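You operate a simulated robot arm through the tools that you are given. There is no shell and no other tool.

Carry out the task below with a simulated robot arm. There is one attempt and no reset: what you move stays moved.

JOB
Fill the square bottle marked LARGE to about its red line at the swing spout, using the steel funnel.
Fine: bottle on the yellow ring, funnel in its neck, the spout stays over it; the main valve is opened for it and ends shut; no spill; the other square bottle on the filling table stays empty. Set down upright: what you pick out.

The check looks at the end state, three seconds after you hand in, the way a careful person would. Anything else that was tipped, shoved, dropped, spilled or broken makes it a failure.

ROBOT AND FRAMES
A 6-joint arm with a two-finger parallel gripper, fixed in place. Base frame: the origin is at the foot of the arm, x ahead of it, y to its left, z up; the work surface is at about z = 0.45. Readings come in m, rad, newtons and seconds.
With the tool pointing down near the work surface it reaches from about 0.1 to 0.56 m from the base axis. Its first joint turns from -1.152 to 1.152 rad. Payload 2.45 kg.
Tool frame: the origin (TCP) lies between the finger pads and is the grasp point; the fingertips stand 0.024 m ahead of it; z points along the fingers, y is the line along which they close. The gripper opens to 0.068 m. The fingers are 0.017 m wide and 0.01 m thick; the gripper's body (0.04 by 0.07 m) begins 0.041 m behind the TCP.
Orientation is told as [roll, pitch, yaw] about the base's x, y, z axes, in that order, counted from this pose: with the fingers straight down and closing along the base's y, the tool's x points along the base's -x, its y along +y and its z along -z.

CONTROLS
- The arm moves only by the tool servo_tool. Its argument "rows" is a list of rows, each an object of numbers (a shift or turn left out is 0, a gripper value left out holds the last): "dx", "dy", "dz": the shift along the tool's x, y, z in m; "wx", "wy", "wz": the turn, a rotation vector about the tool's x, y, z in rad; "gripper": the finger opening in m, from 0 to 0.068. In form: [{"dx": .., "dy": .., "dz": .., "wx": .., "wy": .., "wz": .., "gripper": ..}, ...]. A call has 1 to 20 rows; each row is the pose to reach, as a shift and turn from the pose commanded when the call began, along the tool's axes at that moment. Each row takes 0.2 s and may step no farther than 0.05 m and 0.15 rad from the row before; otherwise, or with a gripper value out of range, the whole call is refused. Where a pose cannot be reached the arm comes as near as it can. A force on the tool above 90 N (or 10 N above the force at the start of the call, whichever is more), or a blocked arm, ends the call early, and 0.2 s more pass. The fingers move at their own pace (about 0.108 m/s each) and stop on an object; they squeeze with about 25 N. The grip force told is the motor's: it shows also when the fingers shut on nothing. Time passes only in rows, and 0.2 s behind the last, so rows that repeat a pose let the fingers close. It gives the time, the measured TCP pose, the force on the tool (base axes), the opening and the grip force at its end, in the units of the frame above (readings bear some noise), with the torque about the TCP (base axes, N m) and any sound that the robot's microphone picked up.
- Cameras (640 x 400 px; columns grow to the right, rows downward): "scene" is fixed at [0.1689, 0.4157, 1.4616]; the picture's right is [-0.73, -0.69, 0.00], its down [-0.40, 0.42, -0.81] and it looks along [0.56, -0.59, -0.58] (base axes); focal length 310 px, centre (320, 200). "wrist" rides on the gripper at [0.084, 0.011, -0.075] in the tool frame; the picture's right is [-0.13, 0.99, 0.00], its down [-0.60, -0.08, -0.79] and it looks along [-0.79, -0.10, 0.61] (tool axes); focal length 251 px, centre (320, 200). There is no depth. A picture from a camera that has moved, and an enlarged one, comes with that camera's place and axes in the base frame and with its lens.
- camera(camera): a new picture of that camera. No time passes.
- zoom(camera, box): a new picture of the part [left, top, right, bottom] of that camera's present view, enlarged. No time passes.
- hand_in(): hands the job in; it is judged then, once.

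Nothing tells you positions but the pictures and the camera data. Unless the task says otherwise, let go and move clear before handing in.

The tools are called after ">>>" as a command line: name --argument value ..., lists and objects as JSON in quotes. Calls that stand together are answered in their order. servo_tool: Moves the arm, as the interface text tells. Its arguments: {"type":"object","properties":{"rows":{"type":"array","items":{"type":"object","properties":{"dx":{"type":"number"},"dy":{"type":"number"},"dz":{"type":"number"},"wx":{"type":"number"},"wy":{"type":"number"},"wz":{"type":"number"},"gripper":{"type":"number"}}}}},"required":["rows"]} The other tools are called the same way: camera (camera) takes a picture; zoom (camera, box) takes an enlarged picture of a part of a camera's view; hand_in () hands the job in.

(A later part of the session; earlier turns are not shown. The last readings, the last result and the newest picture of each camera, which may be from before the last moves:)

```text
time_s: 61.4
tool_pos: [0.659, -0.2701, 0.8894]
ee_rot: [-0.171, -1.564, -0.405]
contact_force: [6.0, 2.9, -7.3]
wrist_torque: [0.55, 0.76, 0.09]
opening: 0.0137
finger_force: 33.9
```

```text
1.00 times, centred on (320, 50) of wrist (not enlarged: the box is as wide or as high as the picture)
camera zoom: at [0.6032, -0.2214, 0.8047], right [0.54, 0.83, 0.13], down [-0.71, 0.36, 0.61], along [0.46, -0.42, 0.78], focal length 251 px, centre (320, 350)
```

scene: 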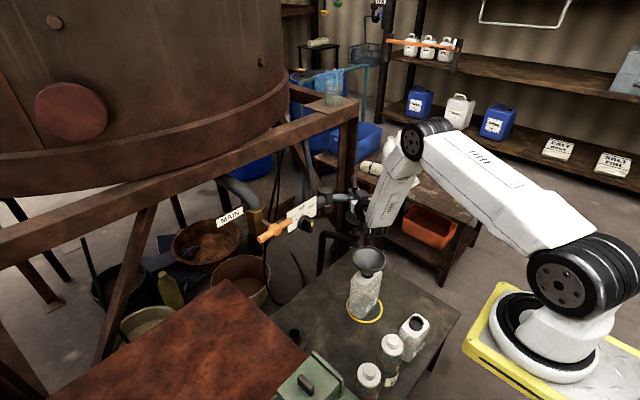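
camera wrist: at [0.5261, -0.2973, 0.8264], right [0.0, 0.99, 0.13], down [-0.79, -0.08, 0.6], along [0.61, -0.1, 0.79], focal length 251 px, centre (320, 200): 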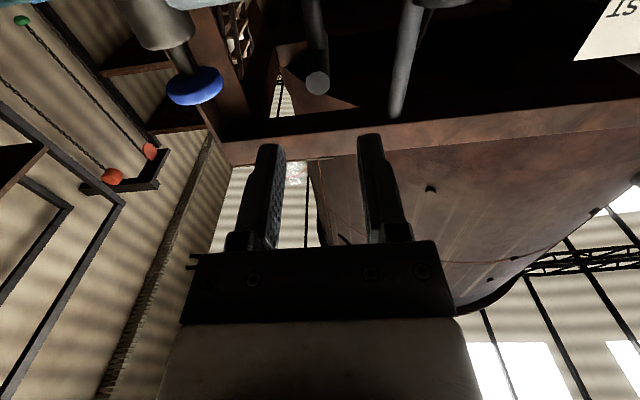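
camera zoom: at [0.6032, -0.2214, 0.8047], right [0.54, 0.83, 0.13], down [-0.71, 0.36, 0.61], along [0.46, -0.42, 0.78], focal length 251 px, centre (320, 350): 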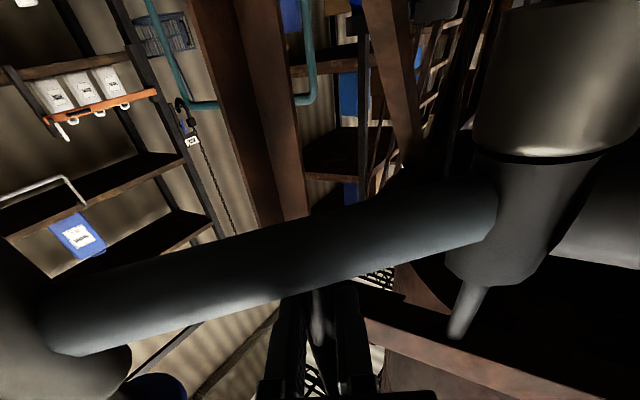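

The forces are mixed now. I'll check whether the gripper's top box is touching the T-bar or anything else.

>>> zoom --camera "scene" --box '[325, 165, 385, 215]'

>>> zoom --camera "wrist" --box '[200, 60, 440, 210]'

>>> servo_tool --rows '[{"dz": 0.0}]'

```text
8.00 times, centred on (355, 190) of scene
camera zoom: at [0.1692, 0.4157, 1.4615], right [-0.73, -0.69, 0.0], down [-0.4, 0.42, -0.81], along [0.56, -0.59, -0.58], focal length 2480 px, centre (40, 280)
```

zoom: 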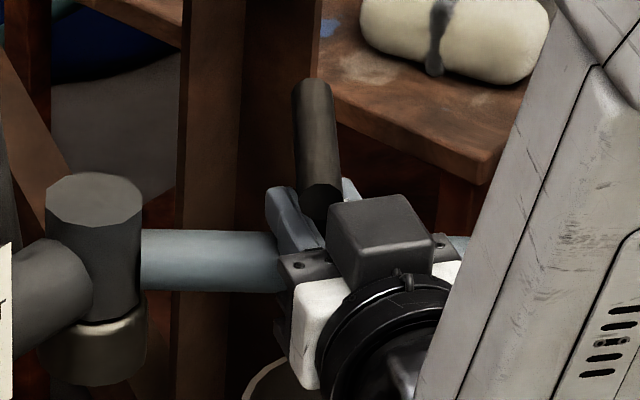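

```text
2.67 times, centred on (320, 135) of wrist
camera zoom: at [0.6032, -0.2214, 0.8047], right [0.54, 0.83, 0.13], down [-0.71, 0.36, 0.61], along [0.46, -0.42, 0.78], focal length 670 px, centre (320, 373)
```

zoom: 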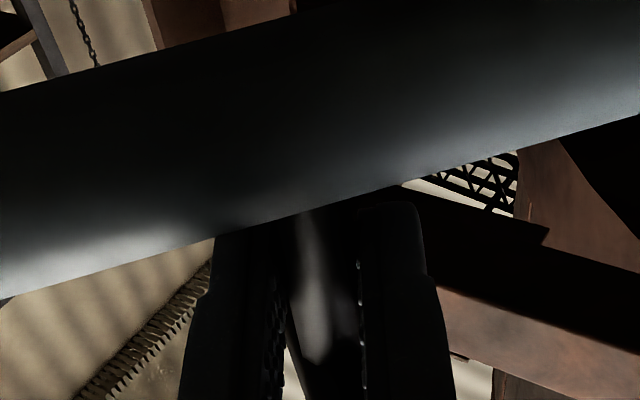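

```text
time_s: 61.8
tool_pos: [0.6599, -0.2701, 0.8899]
ee_rot: [-0.208, -1.566, -0.365]
contact_force: [11.6, 10.2, -10.1]
wrist_torque: [0.51, 0.77, 0.24]
opening: 0.0137
finger_force: 33.4
```

The lateral shift was a bit too much, since the neutral point is about 2 mm out. I'll go back 1.8 mm and re-read.

>>> servo_tool --rows '[{"dy": 0.0009}, {"dy": 0.0018}, {"dy": 0.0018}]'

>>> servo_tool --rows '[{"dy": 0.0}]'

```text
time_s: 62.6
tool_pos: [0.6598, -0.2714, 0.8893]
ee_rot: [-0.021, -1.567, -0.556]
contact_force: [8.8, 10.9, -10.4]
wrist_torque: [0.04, 0.05, 0.31]
opening: 0.0135
finger_force: 33.6
```

```text
time_s: 63.0
tool_pos: [0.6594, -0.2718, 0.8897]
ee_rot: [-0.001, -1.568, -0.577]
contact_force: [8.5, 12.3, -10.9]
wrist_torque: [-0.08, -0.14, 0.27]
opening: 0.0137
finger_force: 33.4
```

Forces persist, so the grip has built up stress. I'll open the fingers to release it, back off 3 mm, and see where the stem really is.

>>> servo_tool --rows '[{"gripper": 0.022}, {"gripper": 0.032}, {"dz": -0.003, "gripper": 0.036}, {"dz": -0.003, "gripper": 0.036}]'

>>> zoom --camera "wrist" --box '[180, 60, 460, 235]'

>>> zoom --camera "scene" --box '[325, 165, 385, 215]'

```text
time_s: 64.0
tool_pos: [0.6568, -0.2697, 0.8898]
ee_rot: [0.25, -1.569, -0.829]
contact_force: [0.8, -0.5, 0.7]
wrist_torque: [0.01, 0.0, 0.03]
opening: 0.0361
finger_force: 0.0
```

```text
2.29 times, centred on (320, 148) of wrist
camera zoom: at [0.6019, -0.2201, 0.8052], right [0.54, 0.83, 0.13], down [-0.71, 0.37, 0.61], along [0.45, -0.42, 0.79], focal length 575 px, centre (320, 320)
```

zoom: 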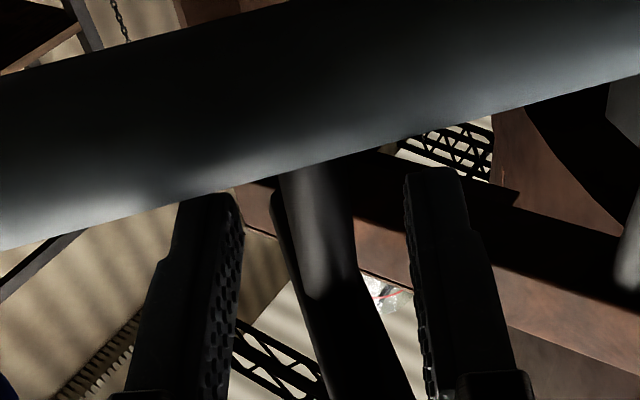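

```text
8.00 times, centred on (355, 190) of scene
camera zoom: at [0.1689, 0.4157, 1.4616], right [-0.73, -0.69, 0.0], down [-0.4, 0.42, -0.81], along [0.56, -0.59, -0.58], focal length 2480 px, centre (40, 280)
```

zoom: 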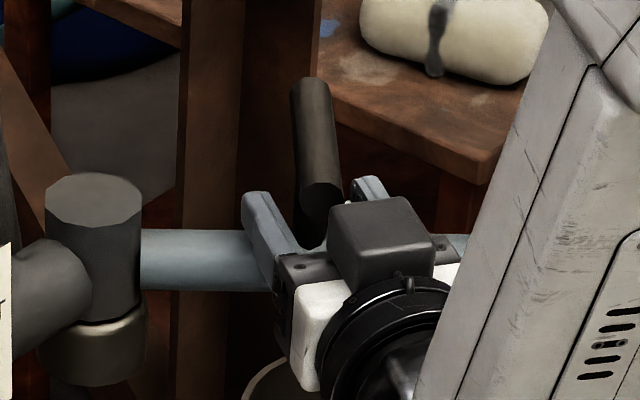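

With the grip open there is no force and the stem is centred between the fingers. That suggests a pivot near (0.740, -0.2175) and a radius of about 0.0915. I'll regrip and continue the arc to about 70° with the refined values.

>>> servo_tool --rows '[{"gripper": 0.02}, {"gripper": 0.01}, {"gripper": 0.005}, {"gripper": 0.005}]'

>>> servo_tool --rows '[{"dz": -0.0075, "dy": 0.0034, "wx": 0.0583}, {"dz": -0.0156, "dy": 0.008, "wx": 0.1164}, {"dz": -0.023, "dy": 0.0132, "wx": 0.1775}, {"dz": -0.0301, "dy": 0.0192, "wx": 0.2386}]'

>>> zoom --camera "scene" --box '[300, 165, 420, 285]'

```text
time_s: 65.0
tool_pos: [0.657, -0.2695, 0.8893]
ee_rot: [0.164, -1.571, -0.746]
contact_force: [0.2, 0.4, 1.1]
wrist_torque: [-0.02, 0.06, -0.04]
opening: 0.0135
finger_force: 33.5
```

```text
time_s: 66.0
tool_pos: [0.6424, -0.2371, 0.8897]
ee_rot: [2.788, -1.572, 2.677]
contact_force: [-0.2, -2.3, 6.0]
wrist_torque: [-0.32, -0.31, -0.07]
opening: 0.0138
finger_force: 33.7
```

```text
3.33 times, centred on (360, 225) of scene
camera zoom: at [0.1687, 0.4157, 1.4616], right [-0.73, -0.69, 0.0], down [-0.4, 0.42, -0.81], along [0.56, -0.59, -0.58], focal length 1033 px, centre (187, 117)
```

zoom: 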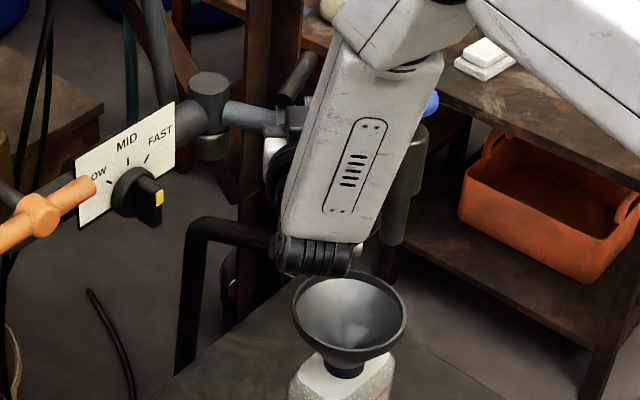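

Low forces and a good path. I'll continue to about 85° and then check the nozzle against the funnel.

>>> servo_tool --rows '[{"dz": -0.0036, "dy": 0.0022, "wx": 0.028}, {"dz": -0.0072, "dy": 0.0045, "wx": 0.0558}, {"dz": -0.0106, "dy": 0.007, "wx": 0.083}, {"dz": -0.014, "dy": 0.0095, "wx": 0.1105}, {"dz": -0.0172, "dy": 0.0124, "wx": 0.14}, {"dz": -0.0204, "dy": 0.0153, "wx": 0.1693}]'

>>> zoom --camera "scene" --box '[300, 165, 420, 285]'

>>> zoom --camera "wrist" --box '[0, 0, 640, 100]'

```text
time_s: 67.4
tool_pos: [0.6388, -0.2118, 0.8904]
ee_rot: [0.421, -1.571, -1.411]
contact_force: [-5.5, 0.2, 13.8]
wrist_torque: [-0.21, -0.18, -0.2]
opening: 0.014
finger_force: 33.6
```

```text
3.33 times, centred on (360, 225) of scene
camera zoom: at [0.1684, 0.4158, 1.4616], right [-0.73, -0.69, 0.0], down [-0.4, 0.42, -0.81], along [0.56, -0.59, -0.58], focal length 1033 px, centre (187, 117)
```

zoom: 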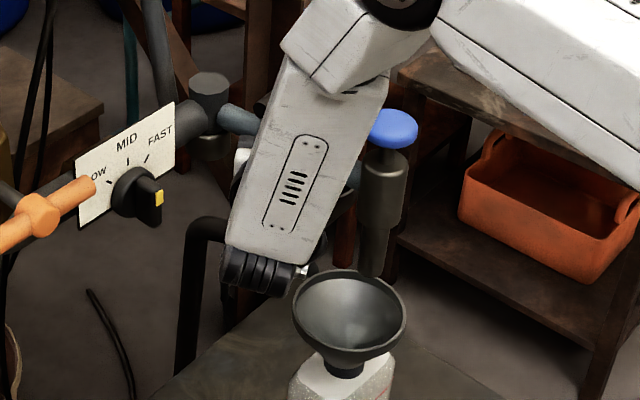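

```text
1.00 times, centred on (320, 50) of wrist (not enlarged: the box is as wide or as high as the picture)
camera zoom: at [0.6088, -0.1433, 0.8047], right [0.83, 0.54, 0.13], down [-0.5, 0.62, 0.6], along [0.25, -0.57, 0.79], focal length 251 px, centre (320, 350)
```

zoom: 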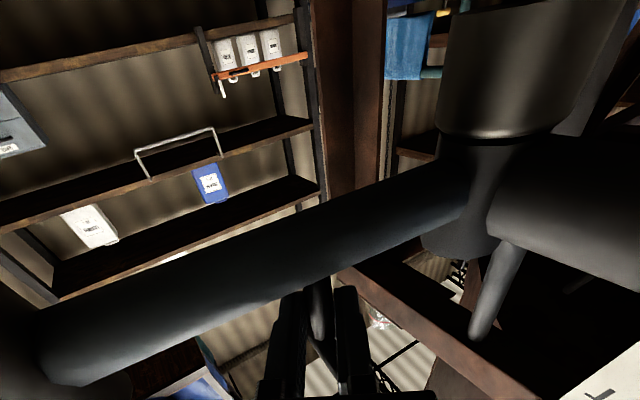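

The nozzle needs about 6° more to be over the funnel centre. I'll continue the last few degrees and ease the small vertical load.

>>> servo_tool --rows '[{"dx": -0.0005, "dz": -0.003, "dy": 0.0023, "wx": 0.025}, {"dx": -0.001, "dz": -0.006, "dy": 0.0046, "wx": 0.05}, {"dx": -0.001, "dz": -0.0088, "dy": 0.0069, "wx": 0.075}, {"dx": -0.001, "dz": -0.0088, "dy": 0.0069, "wx": 0.075}]'

>>> zoom --camera "scene" --box '[320, 185, 400, 285]'

```text
time_s: 68.4
tool_pos: [0.6413, -0.2039, 0.8899]
ee_rot: [-0.075, -1.567, -0.994]
contact_force: [8.4, -28.5, -1.6]
wrist_torque: [0.25, 0.17, -0.09]
opening: 0.0139
finger_force: 33.7
```

```text
4.00 times, centred on (360, 235) of scene
camera zoom: at [0.1691, 0.4149, 1.4618], right [-0.73, -0.69, 0.0], down [-0.4, 0.43, -0.81], along [0.56, -0.59, -0.58], focal length 1240 px, centre (160, 60)
```

zoom: 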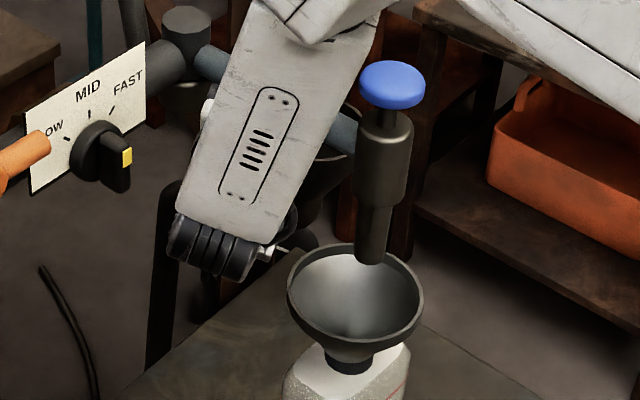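

The spout has reached its stop, with the nozzle over the funnel's centre within about a centimetre. I'll release the stem and withdraw straight back.

>>> servo_tool --rows '[{"gripper": 0.02}, {"gripper": 0.03}, {"gripper": 0.036}, {"dz": -0.015, "gripper": 0.036}, {"dz": -0.035, "gripper": 0.036}, {"dz": -0.06, "gripper": 0.036}, {"dz": -0.085, "gripper": 0.036}]'

>>> zoom --camera "scene" --box '[320, 185, 400, 285]'

>>> camera --camera "scene"

>>> camera --camera "wrist"

```text
time_s: 70.0
tool_pos: [0.6007, -0.1274, 0.8909]
ee_rot: [-0.284, -1.57, -0.781]
contact_force: [0.9, 0.0, -0.5]
wrist_torque: [0.02, -0.02, 0.0]
opening: 0.0359
finger_force: 0.0
```

```text
4.00 times, centred on (360, 235) of scene
camera zoom: at [0.1689, 0.4157, 1.4616], right [-0.73, -0.69, 0.0], down [-0.4, 0.42, -0.81], along [0.56, -0.59, -0.58], focal length 1240 px, centre (160, 60)
```

zoom: 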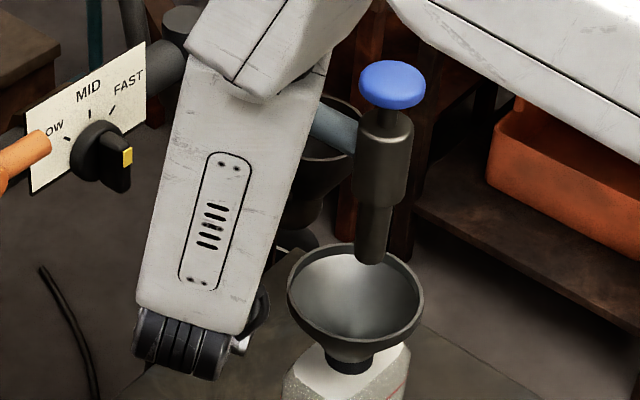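

```text
taken
```

scene: 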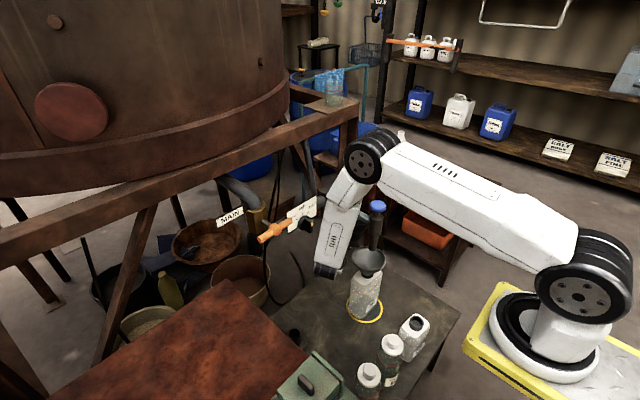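

```text
taken
camera wrist: at [0.5746, -0.0564, 0.8053], right [0.87, 0.48, 0.13], down [-0.45, 0.65, 0.61], along [0.21, -0.58, 0.79], focal length 251 px, centre (320, 200)
```

wrist: 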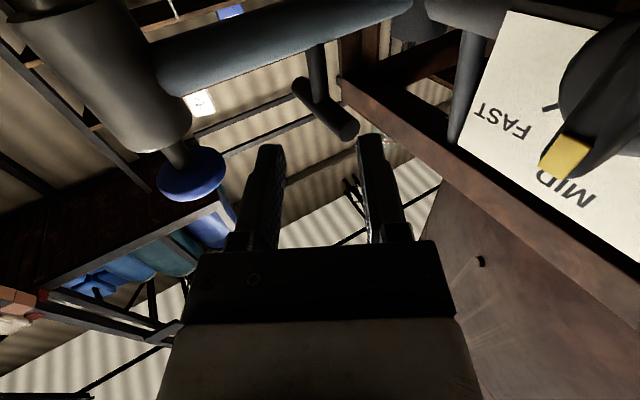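

The spout stays put over the funnel. The dial's yellow mark sits at MID. Next is the main valve: the hub is near (0.662, 0.059, 0.942) and the bar runs from y = 0.007 to 0.110. I'll move back and yaw the hand to point +x at a safe standoff.

>>> servo_tool --rows '[{"dx": -0.0065, "dy": -0.003, "dz": -0.0155, "wx": -0.133}, {"dx": -0.013, "dy": -0.006, "dz": -0.031, "wx": -0.266}, {"dx": -0.0195, "dy": -0.009, "dz": -0.0466, "wx": -0.399}, {"dx": -0.026, "dy": -0.012, "dz": -0.062, "wx": -0.532}, {"dx": -0.0325, "dy": -0.015, "dz": -0.0777, "wx": -0.665}, {"dx": -0.039, "dy": -0.018, "dz": -0.0932, "wx": -0.798}, {"dx": -0.0455, "dy": -0.021, "dz": -0.1088, "wx": -0.931}, {"dx": -0.052, "dy": -0.0234, "dz": -0.1243, "wx": -1.0647}]'

>>> camera --camera "wrist"

>>> camera --camera "scene"

```text
time_s: 71.8
tool_pos: [0.5175, -0.0301, 0.944]
ee_rot: [1.009, -1.569, -1.008]
contact_force: [-0.3, 0.1, -0.3]
wrist_torque: [-0.01, 0.01, 0.0]
opening: 0.0358
finger_force: 0.0
```

```text
taken
camera wrist: at [0.4437, -0.0191, 0.8583], right [0.0, 0.99, 0.13], down [-0.79, -0.08, 0.6], along [0.61, -0.1, 0.79], focal length 251 px, centre (320, 200)
```

wrist: 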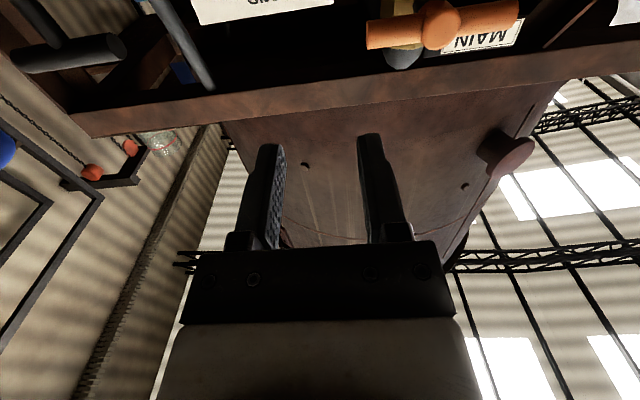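

```text
taken
```

scene: 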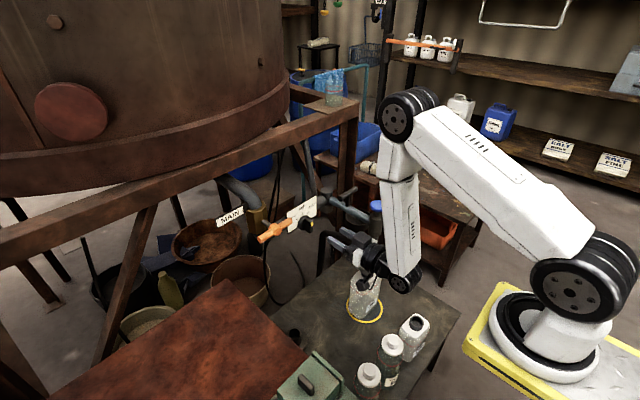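

Now I can see the MAIN handle from below. I'll zoom on it to look for stops and get its position.

>>> zoom --camera "wrist" --box '[340, 0, 560, 60]'

>>> zoom --camera "scene" --box '[240, 175, 320, 245]'

>>> zoom --camera "scene" --box '[320, 185, 400, 325]'

```text
2.91 times, centred on (450, 30) of wrist
camera zoom: at [0.4437, -0.0191, 0.8583], right [0.0, 0.99, 0.13], down [-0.79, -0.08, 0.6], along [0.61, -0.1, 0.79], focal length 731 px, centre (-58, 694)
```

zoom: 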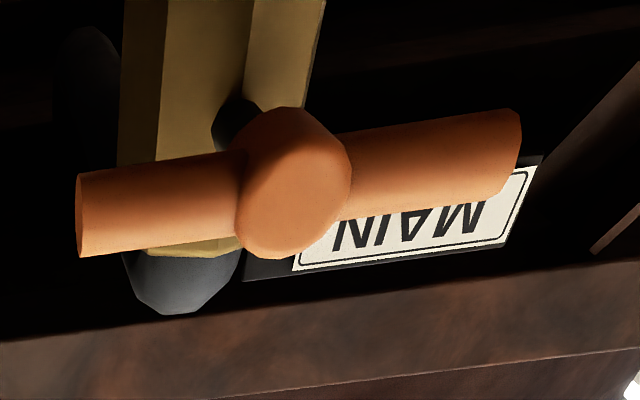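

```text
5.71 times, centred on (280, 210) of scene
camera zoom: at [0.1689, 0.4157, 1.4616], right [-0.73, -0.69, 0.0], down [-0.4, 0.42, -0.81], along [0.56, -0.59, -0.58], focal length 1771 px, centre (549, 143)
```

zoom: 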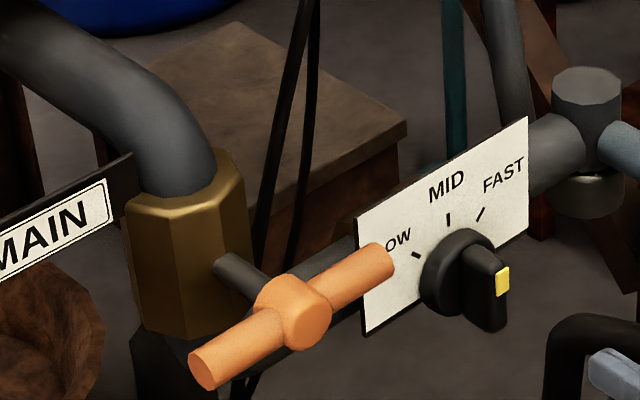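

```text
2.86 times, centred on (360, 255) of scene
camera zoom: at [0.1689, 0.4157, 1.4616], right [-0.73, -0.69, 0.0], down [-0.4, 0.42, -0.81], along [0.56, -0.59, -0.58], focal length 886 px, centre (206, 43)
```

zoom: 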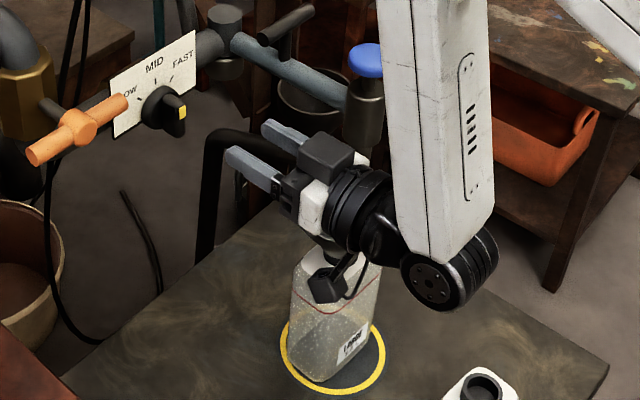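

The bar is 22 mm thick and runs from y = 0.007 to 0.113 at z = 0.9375, with the hub at y = 0.060. I'll roll the hand 90° so the fingers close vertically, then stand off in front of the bar's right half (y about 0.025).

>>> servo_tool --rows '[{"dy": 0.01, "dz": 0.005, "wz": 0.14, "gripper": 0.05}, {"dy": 0.02, "dz": 0.01, "wz": 0.28, "gripper": 0.05}, {"dx": 0.003, "dy": 0.03, "dz": 0.015, "wz": 0.42}, {"dx": 0.0065, "dy": 0.04, "dz": 0.02, "wz": 0.56}, {"dx": 0.0065, "dy": 0.05, "dz": 0.025, "wz": 0.7}, {"dx": 0.0065, "dy": 0.0551, "dz": 0.03, "wz": 0.84}, {"dx": 0.0065, "dy": 0.0551, "dz": 0.035, "wz": 0.98}, {"dx": 0.0065, "dy": 0.0551, "dz": 0.04, "wz": 1.12}, {"dx": 0.0065, "dy": 0.0551, "dz": 0.045, "wz": 1.26}, {"dx": 0.0065, "dy": 0.0551, "dz": 0.05, "wz": 1.4}, {"dx": 0.0065, "dy": 0.0551, "dz": 0.055, "wz": 1.53}, {"dx": 0.0065, "dy": 0.0551, "dz": 0.06, "wz": 1.5708}]'

>>> camera --camera "wrist"

>>> zoom --camera "scene" --box '[230, 165, 370, 275]'

```text
time_s: 74.4
tool_pos: [0.5789, 0.0267, 0.9378]
ee_rot: [1.569, 0.003, -1.573]
contact_force: [-0.7, 0.3, 0.5]
wrist_torque: [0.01, -0.02, -0.01]
opening: 0.05
finger_force: 0.0
```

```text
taken
camera wrist: at [0.5049, 0.1089, 0.9473], right [0.0, -0.13, 0.99], down [-0.79, -0.6, -0.08], along [0.61, -0.79, -0.11], focal length 251 px, centre (320, 200)
```

wrist: 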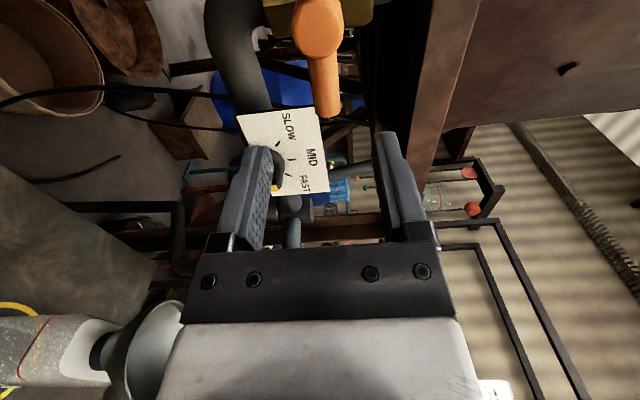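

```text
3.64 times, centred on (300, 220) of scene
camera zoom: at [0.1689, 0.4157, 1.4616], right [-0.73, -0.69, 0.0], down [-0.4, 0.42, -0.81], along [0.56, -0.59, -0.58], focal length 1127 px, centre (393, 127)
```

zoom: 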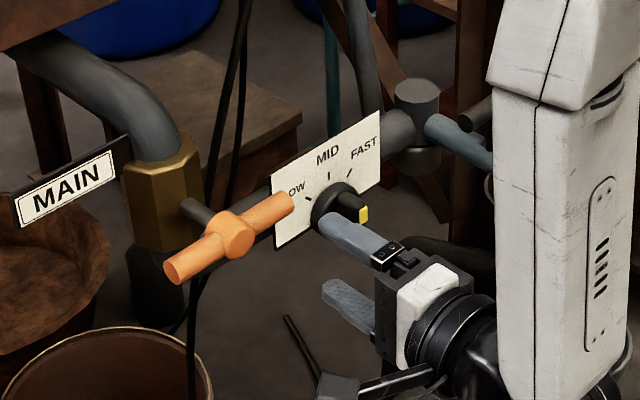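

The hand is rolled, and the bar's right half lies centred between the fingers at z = 0.938. I can also see the bottle and funnel at the left of the wrist view, which helps for monitoring. I'll advance onto the bar.

>>> servo_tool --rows '[{"dz": 0.02}, {"dz": 0.04}, {"dz": 0.058}, {"dz": 0.07}, {"dz": 0.075}]'

>>> camera --camera "wrist"

>>> zoom --camera "scene" --box '[230, 165, 370, 275]'

```text
time_s: 75.6
tool_pos: [0.6539, 0.0265, 0.9358]
ee_rot: [1.568, 0.001, -1.569]
contact_force: [0.0, -0.1, -0.3]
wrist_torque: [0.04, 0.02, 0.0]
opening: 0.0502
finger_force: 0.1
```

```text
taken
camera wrist: at [0.5795, 0.1089, 0.947], right [0.0, -0.13, 0.99], down [-0.79, -0.6, -0.08], along [0.61, -0.79, -0.1], focal length 251 px, centre (320, 200)
```

wrist: 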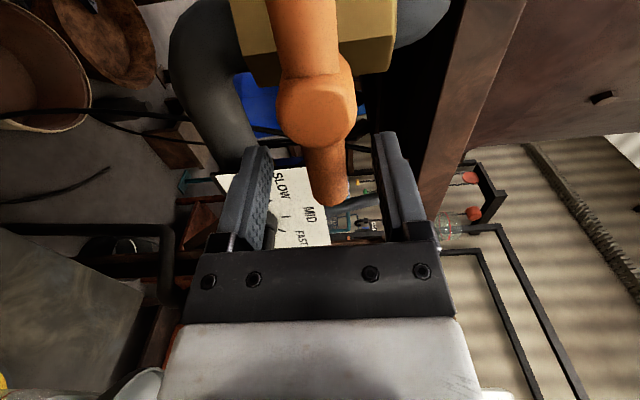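

```text
3.64 times, centred on (300, 220) of scene
camera zoom: at [0.1689, 0.4157, 1.4616], right [-0.73, -0.69, 0.0], down [-0.4, 0.42, -0.81], along [0.56, -0.59, -0.58], focal length 1127 px, centre (393, 127)
```

zoom: 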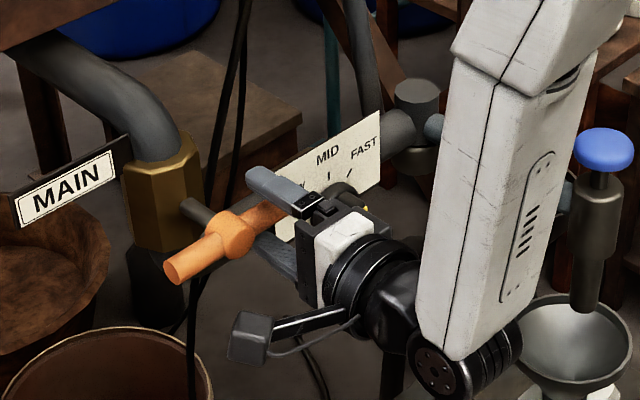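

The bar is between the fingers. Before gripping, I'll verify the nozzle, funnel and bottle arrangement clearly.

>>> zoom --camera "scene" --box '[330, 190, 410, 330]'

>>> zoom --camera "scene" --box '[335, 265, 395, 330]'

```text
2.86 times, centred on (370, 260) of scene
camera zoom: at [0.1689, 0.4157, 1.4616], right [-0.73, -0.69, 0.0], down [-0.4, 0.42, -0.81], along [0.56, -0.59, -0.58], focal length 886 px, centre (177, 29)
```

zoom: 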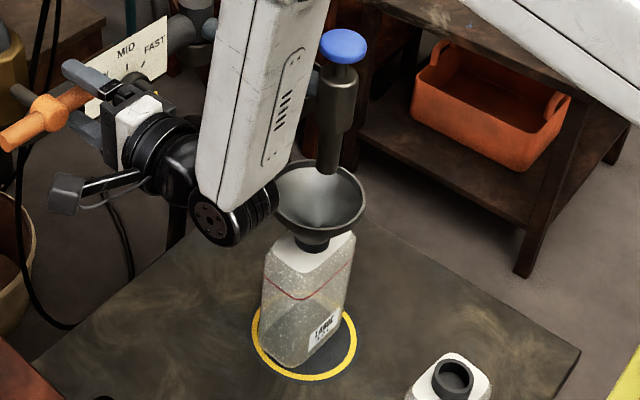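

```text
6.15 times, centred on (365, 298) of scene
camera zoom: at [0.1689, 0.4157, 1.4616], right [-0.73, -0.69, 0.0], down [-0.4, 0.42, -0.81], along [0.56, -0.59, -0.58], focal length 1908 px, centre (43, -400)
```

zoom: 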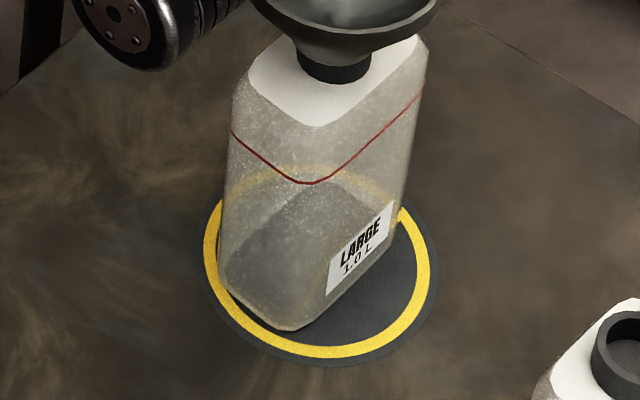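

Everything is lined up: bottle on the ring, funnel in the neck, nozzle over the funnel, and I have a clear view of the bottle. I'll grip the valve bar.

>>> servo_tool --rows '[{"gripper": 0.03}, {"gripper": 0.018}, {"gripper": 0.012}, {"gripper": 0.012}]'

>>> camera --camera "wrist"

```text
time_s: 76.6
tool_pos: [0.654, 0.0267, 0.9385]
ee_rot: [1.573, 0.002, -1.57]
contact_force: [0.0, -0.9, 13.0]
wrist_torque: [0.02, -0.09, -0.04]
opening: 0.0225
finger_force: 6.5
```

```text
taken
camera wrist: at [0.5799, 0.109, 0.9481], right [0.0, -0.13, 0.99], down [-0.79, -0.6, -0.08], along [0.61, -0.79, -0.1], focal length 251 px, centre (320, 200)
```

wrist: 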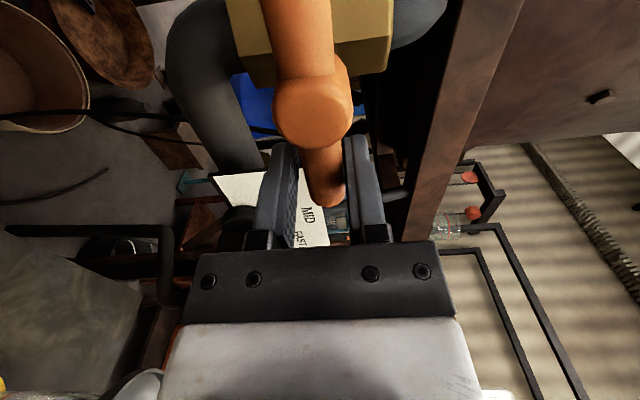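

I have the bar at 22.5 mm; it sits about 1.5 mm higher than my hand. I'll adjust up, then test a small turn with the right (-y) end going up, which is counterclockwise from the front.

>>> servo_tool --rows '[{"dy": 0.0015}, {"dy": 0.0015}]'

>>> servo_tool --rows '[{"dx": 0.0, "dy": 0.0017, "wz": -0.05}, {"dx": 0.0002, "dy": 0.0033, "wz": -0.1}]'

>>> zoom --camera "scene" --box '[250, 185, 330, 245]'

```text
time_s: 77.2
tool_pos: [0.6542, 0.0255, 0.9386]
ee_rot: [1.57, 0.003, -1.569]
contact_force: [4.6, -0.5, 10.8]
wrist_torque: [0.03, -0.07, -0.09]
opening: 0.0211
finger_force: 5.7
```

```text
time_s: 77.8
tool_pos: [0.6538, 0.0275, 0.9405]
ee_rot: [1.568, -0.097, -1.568]
contact_force: [-0.8, -2.0, 7.9]
wrist_torque: [0.48, 0.14, -0.37]
opening: 0.0196
finger_force: 28.5
```

```text
6.67 times, centred on (290, 215) of scene
camera zoom: at [0.1687, 0.4156, 1.4616], right [-0.73, -0.69, 0.0], down [-0.4, 0.42, -0.81], along [0.56, -0.59, -0.58], focal length 2066 px, centre (520, 100)
```

zoom: 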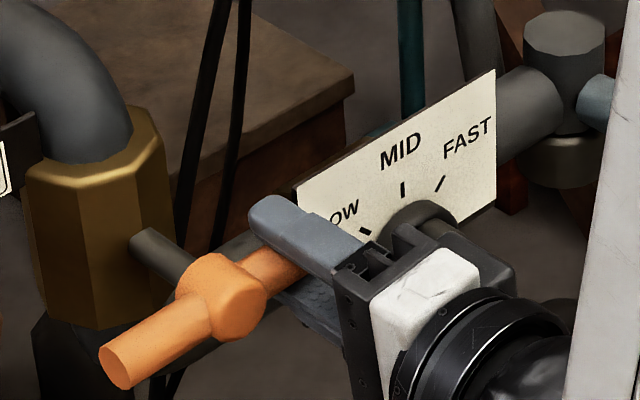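

No visible rotation yet, with 0.48 N·m of resistance. I'll push a little further in this direction to see whether it's friction or a stop.

>>> servo_tool --rows '[{"dx": 0.0004, "dy": 0.0017, "wz": -0.05}, {"dx": 0.0008, "dy": 0.0033, "wz": -0.1}]'

>>> zoom --camera "scene" --box '[250, 185, 330, 245]'

```text
time_s: 78.4
tool_pos: [0.6525, 0.0266, 0.9459]
ee_rot: [1.571, -0.199, -1.571]
contact_force: [-9.0, -6.5, 15.5]
wrist_torque: [0.55, -0.15, 0.22]
opening: 0.0192
finger_force: 37.0
```

```text
6.67 times, centred on (290, 215) of scene
camera zoom: at [0.1683, 0.4155, 1.4617], right [-0.73, -0.69, 0.0], down [-0.4, 0.42, -0.81], along [0.56, -0.59, -0.58], focal length 2066 px, centre (520, 100)
```

zoom: 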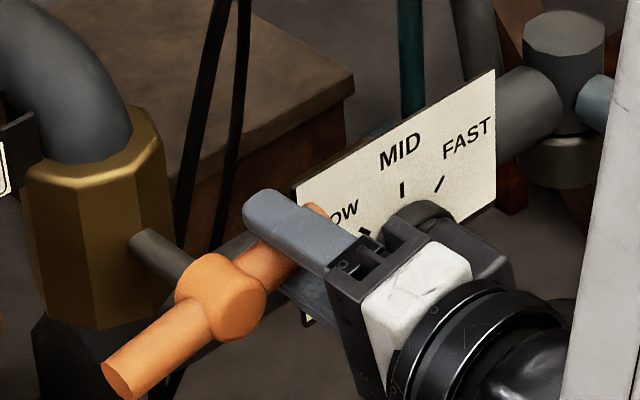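

The handle is turning: its left end has dropped and its right end has risen. I'll continue in moderate steps and watch for flow.

>>> servo_tool --rows '[{"dx": 0.0004, "dy": 0.005, "wz": -0.15}, {"dx": 0.0015, "dy": 0.0099, "wz": -0.3}]'

>>> zoom --camera "scene" --box '[250, 185, 330, 245]'

>>> zoom --camera "scene" --box '[330, 230, 410, 330]'

```text
time_s: 79.0
tool_pos: [0.6539, 0.0285, 0.9551]
ee_rot: [1.573, -0.501, -1.574]
contact_force: [-19.3, -10.1, 24.8]
wrist_torque: [0.66, -0.11, 0.35]
opening: 0.0194
finger_force: 37.0
```

```text
6.67 times, centred on (290, 215) of scene
camera zoom: at [0.1678, 0.4154, 1.4618], right [-0.73, -0.69, 0.0], down [-0.4, 0.42, -0.81], along [0.56, -0.59, -0.58], focal length 2066 px, centre (520, 100)
```

zoom: 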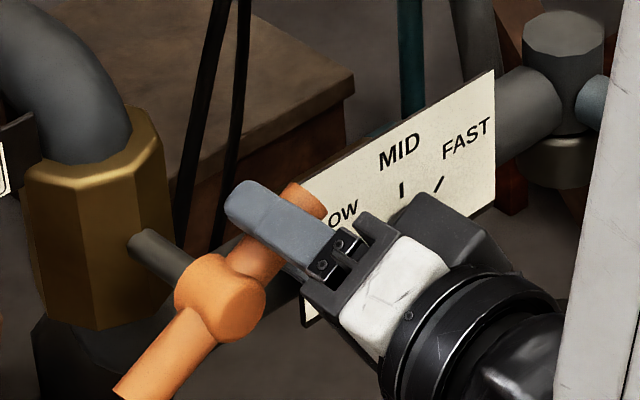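

```text
4.00 times, centred on (370, 280) of scene
camera zoom: at [0.1678, 0.4154, 1.4618], right [-0.73, -0.69, 0.0], down [-0.4, 0.42, -0.81], along [0.56, -0.59, -0.58], focal length 1240 px, centre (120, -120)
```

zoom: 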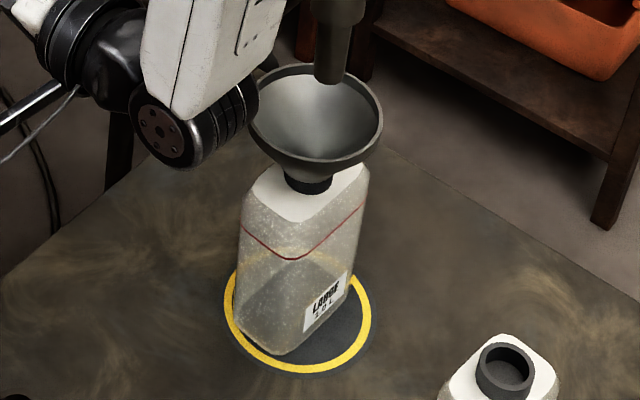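

The handle is turning well and no flow yet. I'll add a small path correction to reduce the load and keep opening.

>>> servo_tool --rows '[{"dx": -0.0005, "dy": 0.0056, "dz": -0.0008, "wz": -0.15}, {"dx": -0.0003, "dy": 0.0112, "dz": -0.0015, "wz": -0.3}]'

>>> zoom --camera "scene" --box '[250, 185, 330, 245]'

>>> zoom --camera "scene" --box '[330, 230, 410, 330]'

```text
time_s: 79.6
tool_pos: [0.6538, 0.0366, 0.9641]
ee_rot: [1.572, -0.801, -1.568]
contact_force: [11.8, 2.2, 6.0]
wrist_torque: [0.19, -0.67, -0.59]
opening: 0.0187
finger_force: 36.5
```

```text
6.67 times, centred on (290, 215) of scene
camera zoom: at [0.169, 0.4158, 1.4615], right [-0.73, -0.69, 0.0], down [-0.4, 0.42, -0.81], along [0.56, -0.59, -0.58], focal length 2066 px, centre (520, 100)
```

zoom: 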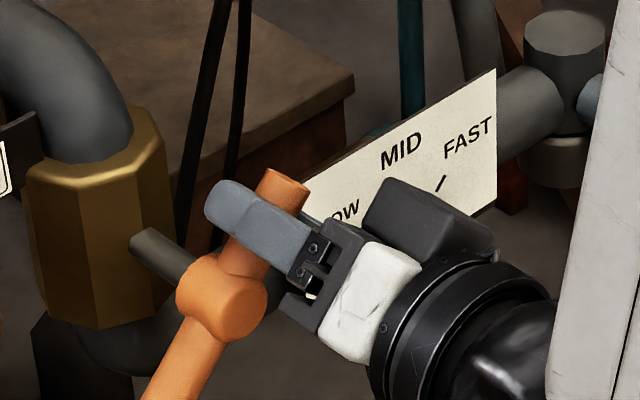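

```text
4.00 times, centred on (370, 280) of scene
camera zoom: at [0.169, 0.4158, 1.4615], right [-0.73, -0.69, 0.0], down [-0.4, 0.42, -0.81], along [0.56, -0.59, -0.58], focal length 1240 px, centre (120, -120)
```

zoom: 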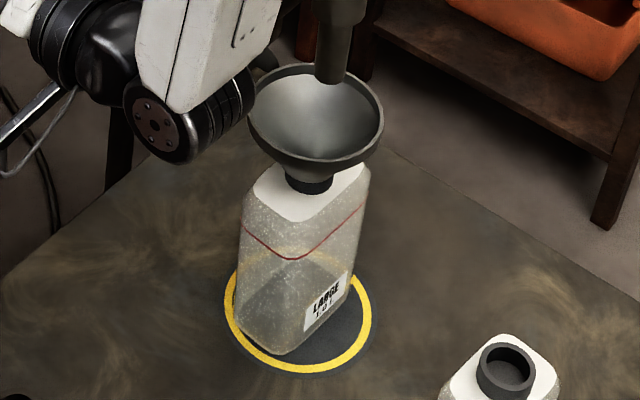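

About 45° now. I'll zoom closely at the nozzle tip and funnel to check for any stream.

>>> zoom --camera "scene" --box '[350, 235, 390, 275]'

>>> zoom --camera "scene" --box '[340, 290, 385, 325]'

```text
10.00 times, centred on (370, 255) of scene
camera zoom: at [0.169, 0.4158, 1.4615], right [-0.73, -0.69, 0.0], down [-0.4, 0.42, -0.81], along [0.56, -0.59, -0.58], focal length 3100 px, centre (-180, -350)
```

zoom: 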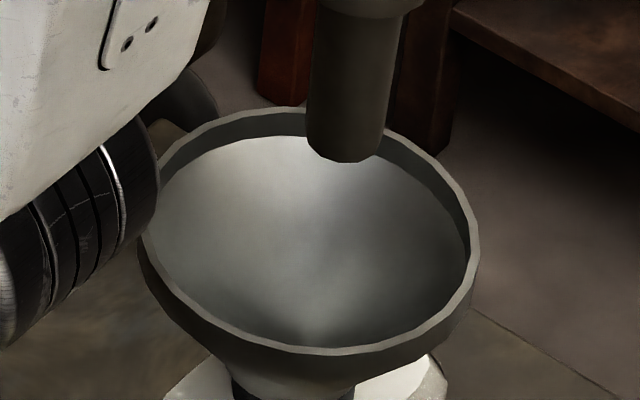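

```text
11.43 times, centred on (362, 308) of scene
camera zoom: at [0.169, 0.4158, 1.4615], right [-0.73, -0.69, 0.0], down [-0.4, 0.42, -0.81], along [0.56, -0.59, -0.58], focal length 3542 px, centre (-166, -1029)
```

zoom: 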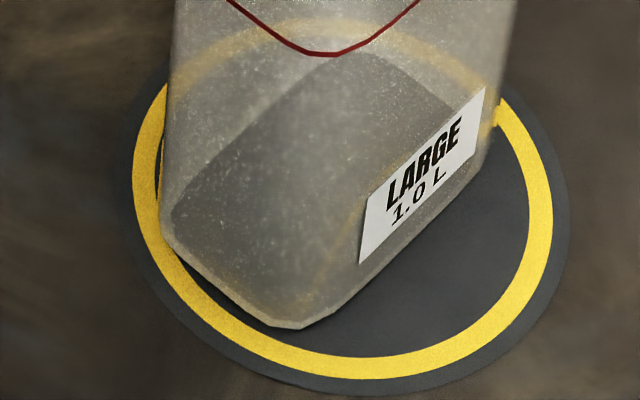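

No flow yet. I'll continue opening in small steps.

>>> servo_tool --rows '[{"dx": 0.0004, "dy": 0.005, "dz": 0.0006, "wz": -0.15}, {"dx": 0.0015, "dy": 0.0099, "dz": 0.0008, "wz": -0.3}]'

>>> zoom --camera "scene" --box '[250, 185, 330, 245]'

>>> zoom --camera "scene" --box '[340, 235, 400, 330]'

```text
time_s: 80.2
tool_pos: [0.6531, 0.0449, 0.97]
ee_rot: [1.572, -1.101, -1.569]
contact_force: [17.4, 1.9, 10.9]
wrist_torque: [0.26, 0.62, 0.37]
opening: 0.019
finger_force: 36.8
```

```text
6.67 times, centred on (290, 215) of scene
camera zoom: at [0.1691, 0.4158, 1.4615], right [-0.73, -0.69, 0.0], down [-0.4, 0.42, -0.81], along [0.56, -0.59, -0.58], focal length 2066 px, centre (520, 100)
```

zoom: 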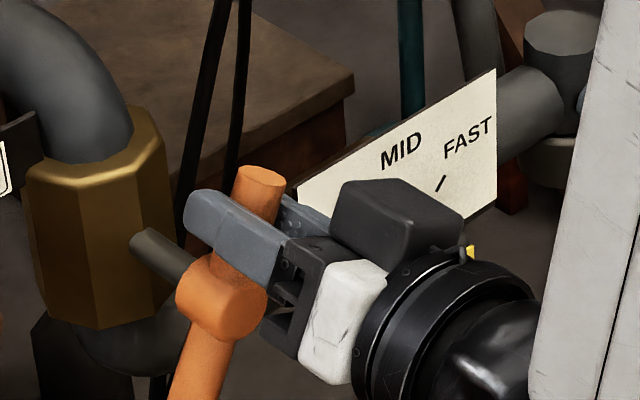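

```text
4.21 times, centred on (370, 282) of scene
camera zoom: at [0.1691, 0.4158, 1.4615], right [-0.73, -0.69, 0.0], down [-0.4, 0.42, -0.81], along [0.56, -0.59, -0.58], focal length 1305 px, centre (110, -147)
```

zoom: 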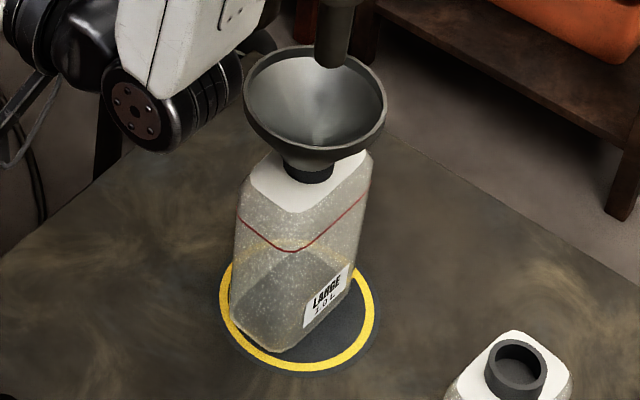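

Still no flow at about 60°. I'll continue to the fully open position in two more steps.

>>> servo_tool --rows '[{"dx": 0.0004, "dy": 0.005, "dz": -0.0006, "wz": -0.15}, {"dx": 0.0015, "dy": 0.0099, "dz": -0.001, "wz": -0.3}]'

>>> zoom --camera "scene" --box '[250, 185, 330, 245]'

>>> zoom --camera "scene" --box '[340, 235, 400, 330]'

```text
time_s: 80.8
tool_pos: [0.6537, 0.0534, 0.9727]
ee_rot: [1.575, -1.399, -1.575]
contact_force: [27.1, 8.6, 2.3]
wrist_torque: [0.3, -0.54, -0.04]
opening: 0.0186
finger_force: 36.4
```

```text
6.67 times, centred on (290, 215) of scene
camera zoom: at [0.1696, 0.416, 1.4614], right [-0.73, -0.69, 0.0], down [-0.4, 0.42, -0.81], along [0.56, -0.59, -0.58], focal length 2066 px, centre (520, 100)
```

zoom: 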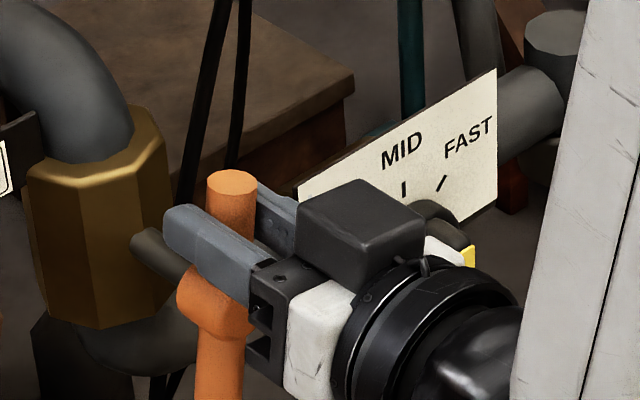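

```text
4.21 times, centred on (370, 282) of scene
camera zoom: at [0.1696, 0.416, 1.4614], right [-0.73, -0.69, 0.0], down [-0.4, 0.42, -0.81], along [0.56, -0.59, -0.58], focal length 1305 px, centre (110, -147)
```

zoom: 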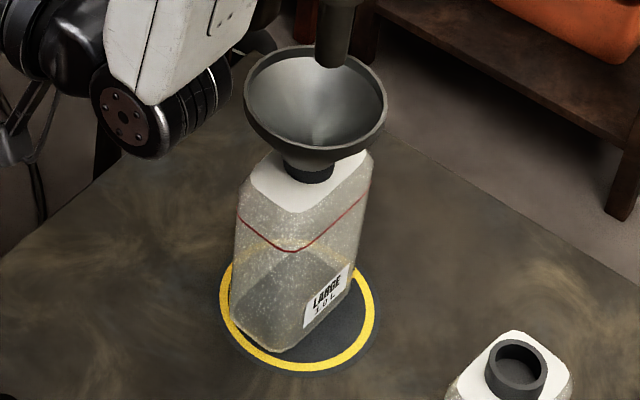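

The handle is nearly vertical, but still no flow at the nozzle. I'll relax the x load, finish the last degrees, and look again.

>>> servo_tool --rows '[{"dx": 0.0002, "dy": 0.0027, "dz": 0.0015, "wz": -0.08}, {"dx": 0.0005, "dy": 0.0055, "dz": 0.0025, "wz": -0.165}, {"dx": 0.0005, "dy": 0.0055, "dz": 0.0025, "wz": -0.165}]'

>>> zoom --camera "scene" --box '[250, 185, 330, 245]'

>>> zoom --camera "scene" --box '[340, 205, 400, 330]'

```text
time_s: 81.6
tool_pos: [0.6544, 0.061, 0.9734]
ee_rot: [1.61, -1.568, -1.605]
contact_force: [-9.3, 11.1, 17.3]
wrist_torque: [0.39, -0.42, 0.15]
opening: 0.0186
finger_force: 36.6
```

```text
6.67 times, centred on (290, 215) of scene
camera zoom: at [0.1682, 0.416, 1.4615], right [-0.73, -0.69, 0.0], down [-0.4, 0.42, -0.81], along [0.56, -0.59, -0.58], focal length 2066 px, centre (520, 100)
```

zoom: 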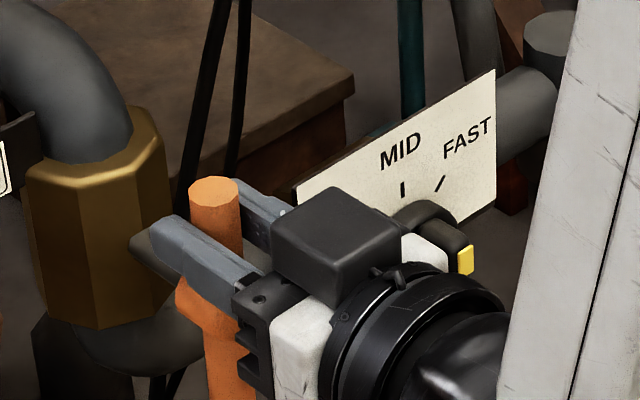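

```text
3.20 times, centred on (370, 268) of scene
camera zoom: at [0.1682, 0.416, 1.4615], right [-0.73, -0.69, 0.0], down [-0.4, 0.42, -0.81], along [0.56, -0.59, -0.58], focal length 992 px, centre (160, -16)
```

zoom: 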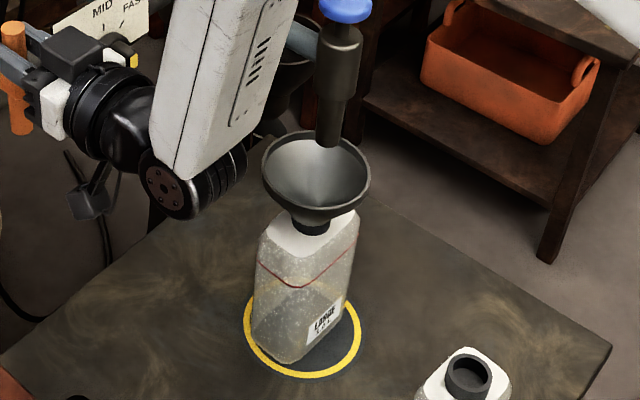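

The handle is vertical (open), yet nothing flows. So the blue button on the spout must be the tap that is pressed to dispense. I'll release the handle, back straight out, and look at the button closely.

>>> servo_tool --rows '[{"gripper": 0.03}, {"gripper": 0.042}, {"gripper": 0.048}, {"dz": -0.02, "gripper": 0.048}, {"dz": -0.045, "gripper": 0.048}, {"dz": -0.075, "gripper": 0.048}, {"dz": -0.105, "gripper": 0.048}]'

>>> zoom --camera "scene" --box '[230, 165, 350, 255]'

>>> zoom --camera "scene" --box '[345, 190, 405, 280]'

>>> camera --camera "scene"

```text
time_s: 83.2
tool_pos: [0.5483, 0.059, 0.9726]
ee_rot: [1.375, -1.561, -1.371]
contact_force: [0.1, -0.2, -0.3]
wrist_torque: [0.05, 0.0, 0.02]
opening: 0.0478
finger_force: 0.1
```

```text
4.44 times, centred on (290, 210) of scene
camera zoom: at [0.1689, 0.4157, 1.4616], right [-0.73, -0.69, 0.0], down [-0.4, 0.42, -0.81], along [0.56, -0.59, -0.58], focal length 1378 px, centre (453, 156)
```

zoom: 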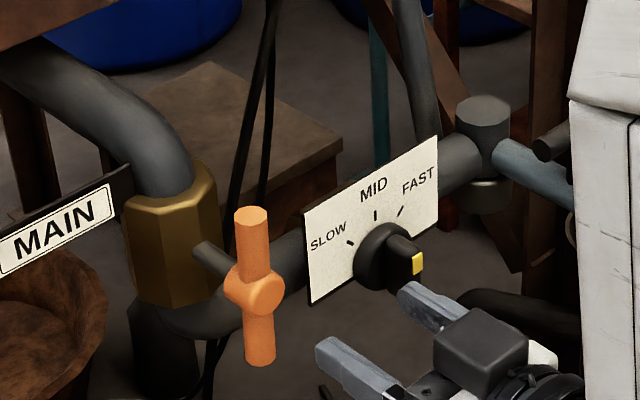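

```text
4.44 times, centred on (375, 235) of scene
camera zoom: at [0.1689, 0.4157, 1.4616], right [-0.73, -0.69, 0.0], down [-0.4, 0.42, -0.81], along [0.56, -0.59, -0.58], focal length 1378 px, centre (76, 44)
```

zoom: 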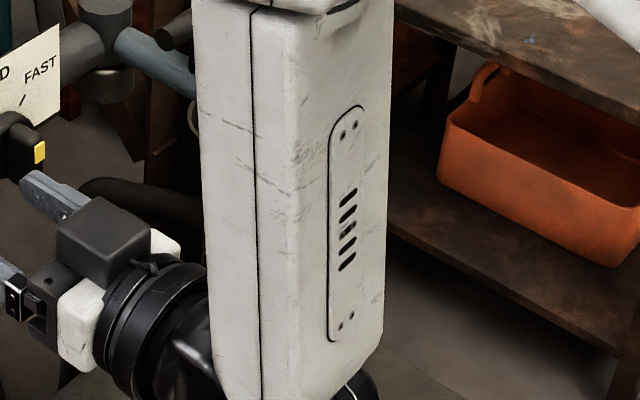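

```text
taken
```

scene: 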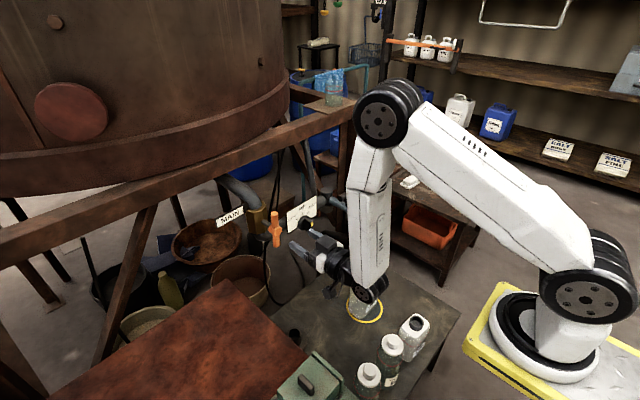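

The main handle stays open on its own and there is still no flow or spill. I'll close the fingers, retreat up and pitch the hand down to press the blue button from above.

>>> servo_tool --rows '[{"dx": -0.015, "dy": -0.016, "dz": -0.013, "wy": 0.12, "gripper": 0.02}, {"dx": -0.03, "dy": -0.033, "dz": -0.027, "wy": 0.24, "gripper": 0.0}, {"dx": -0.045, "dy": -0.05, "dz": -0.04, "wy": 0.36, "gripper": 0.0}, {"dx": -0.06, "dy": -0.067, "dz": -0.053, "wy": 0.48, "gripper": 0.0}, {"dx": -0.075, "dy": -0.084, "dz": -0.067, "wy": 0.6, "gripper": 0.0}, {"dx": -0.09, "dy": -0.1, "dz": -0.08, "wy": 0.72, "gripper": 0.0}]'

>>> camera --camera "scene"

>>> camera --camera "wrist"

```text
time_s: 84.6
tool_pos: [0.4826, -0.0442, 1.0646]
ee_rot: [0.01, -0.847, -0.01]
contact_force: [0.2, -0.5, 0.0]
wrist_torque: [0.0, 0.02, -0.01]
opening: 0.0
finger_force: 23.7
out of reach, approached as far as the arm can: row 4, 5, 6
```

```text
taken
```

scene: 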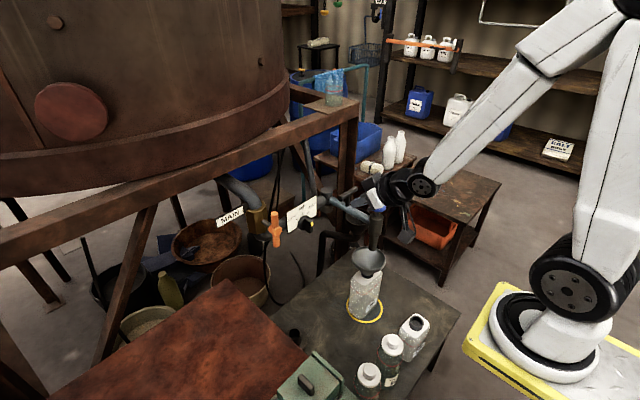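

```text
taken
camera wrist: at [0.372, -0.0346, 1.0495], right [0.09, 0.99, 0.1], down [-0.2, -0.09, 0.98], along [0.98, -0.1, 0.19], focal length 251 px, centre (320, 200)
```

wrist: 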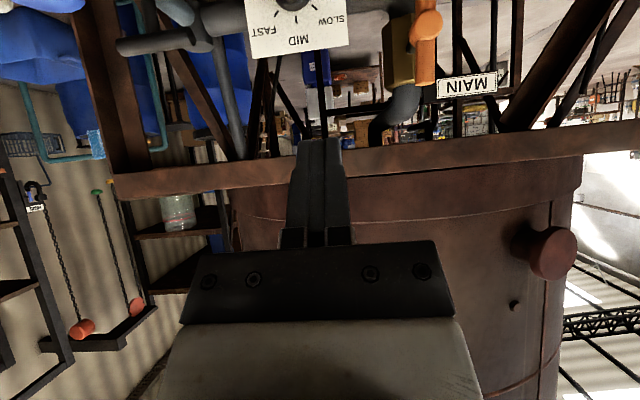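

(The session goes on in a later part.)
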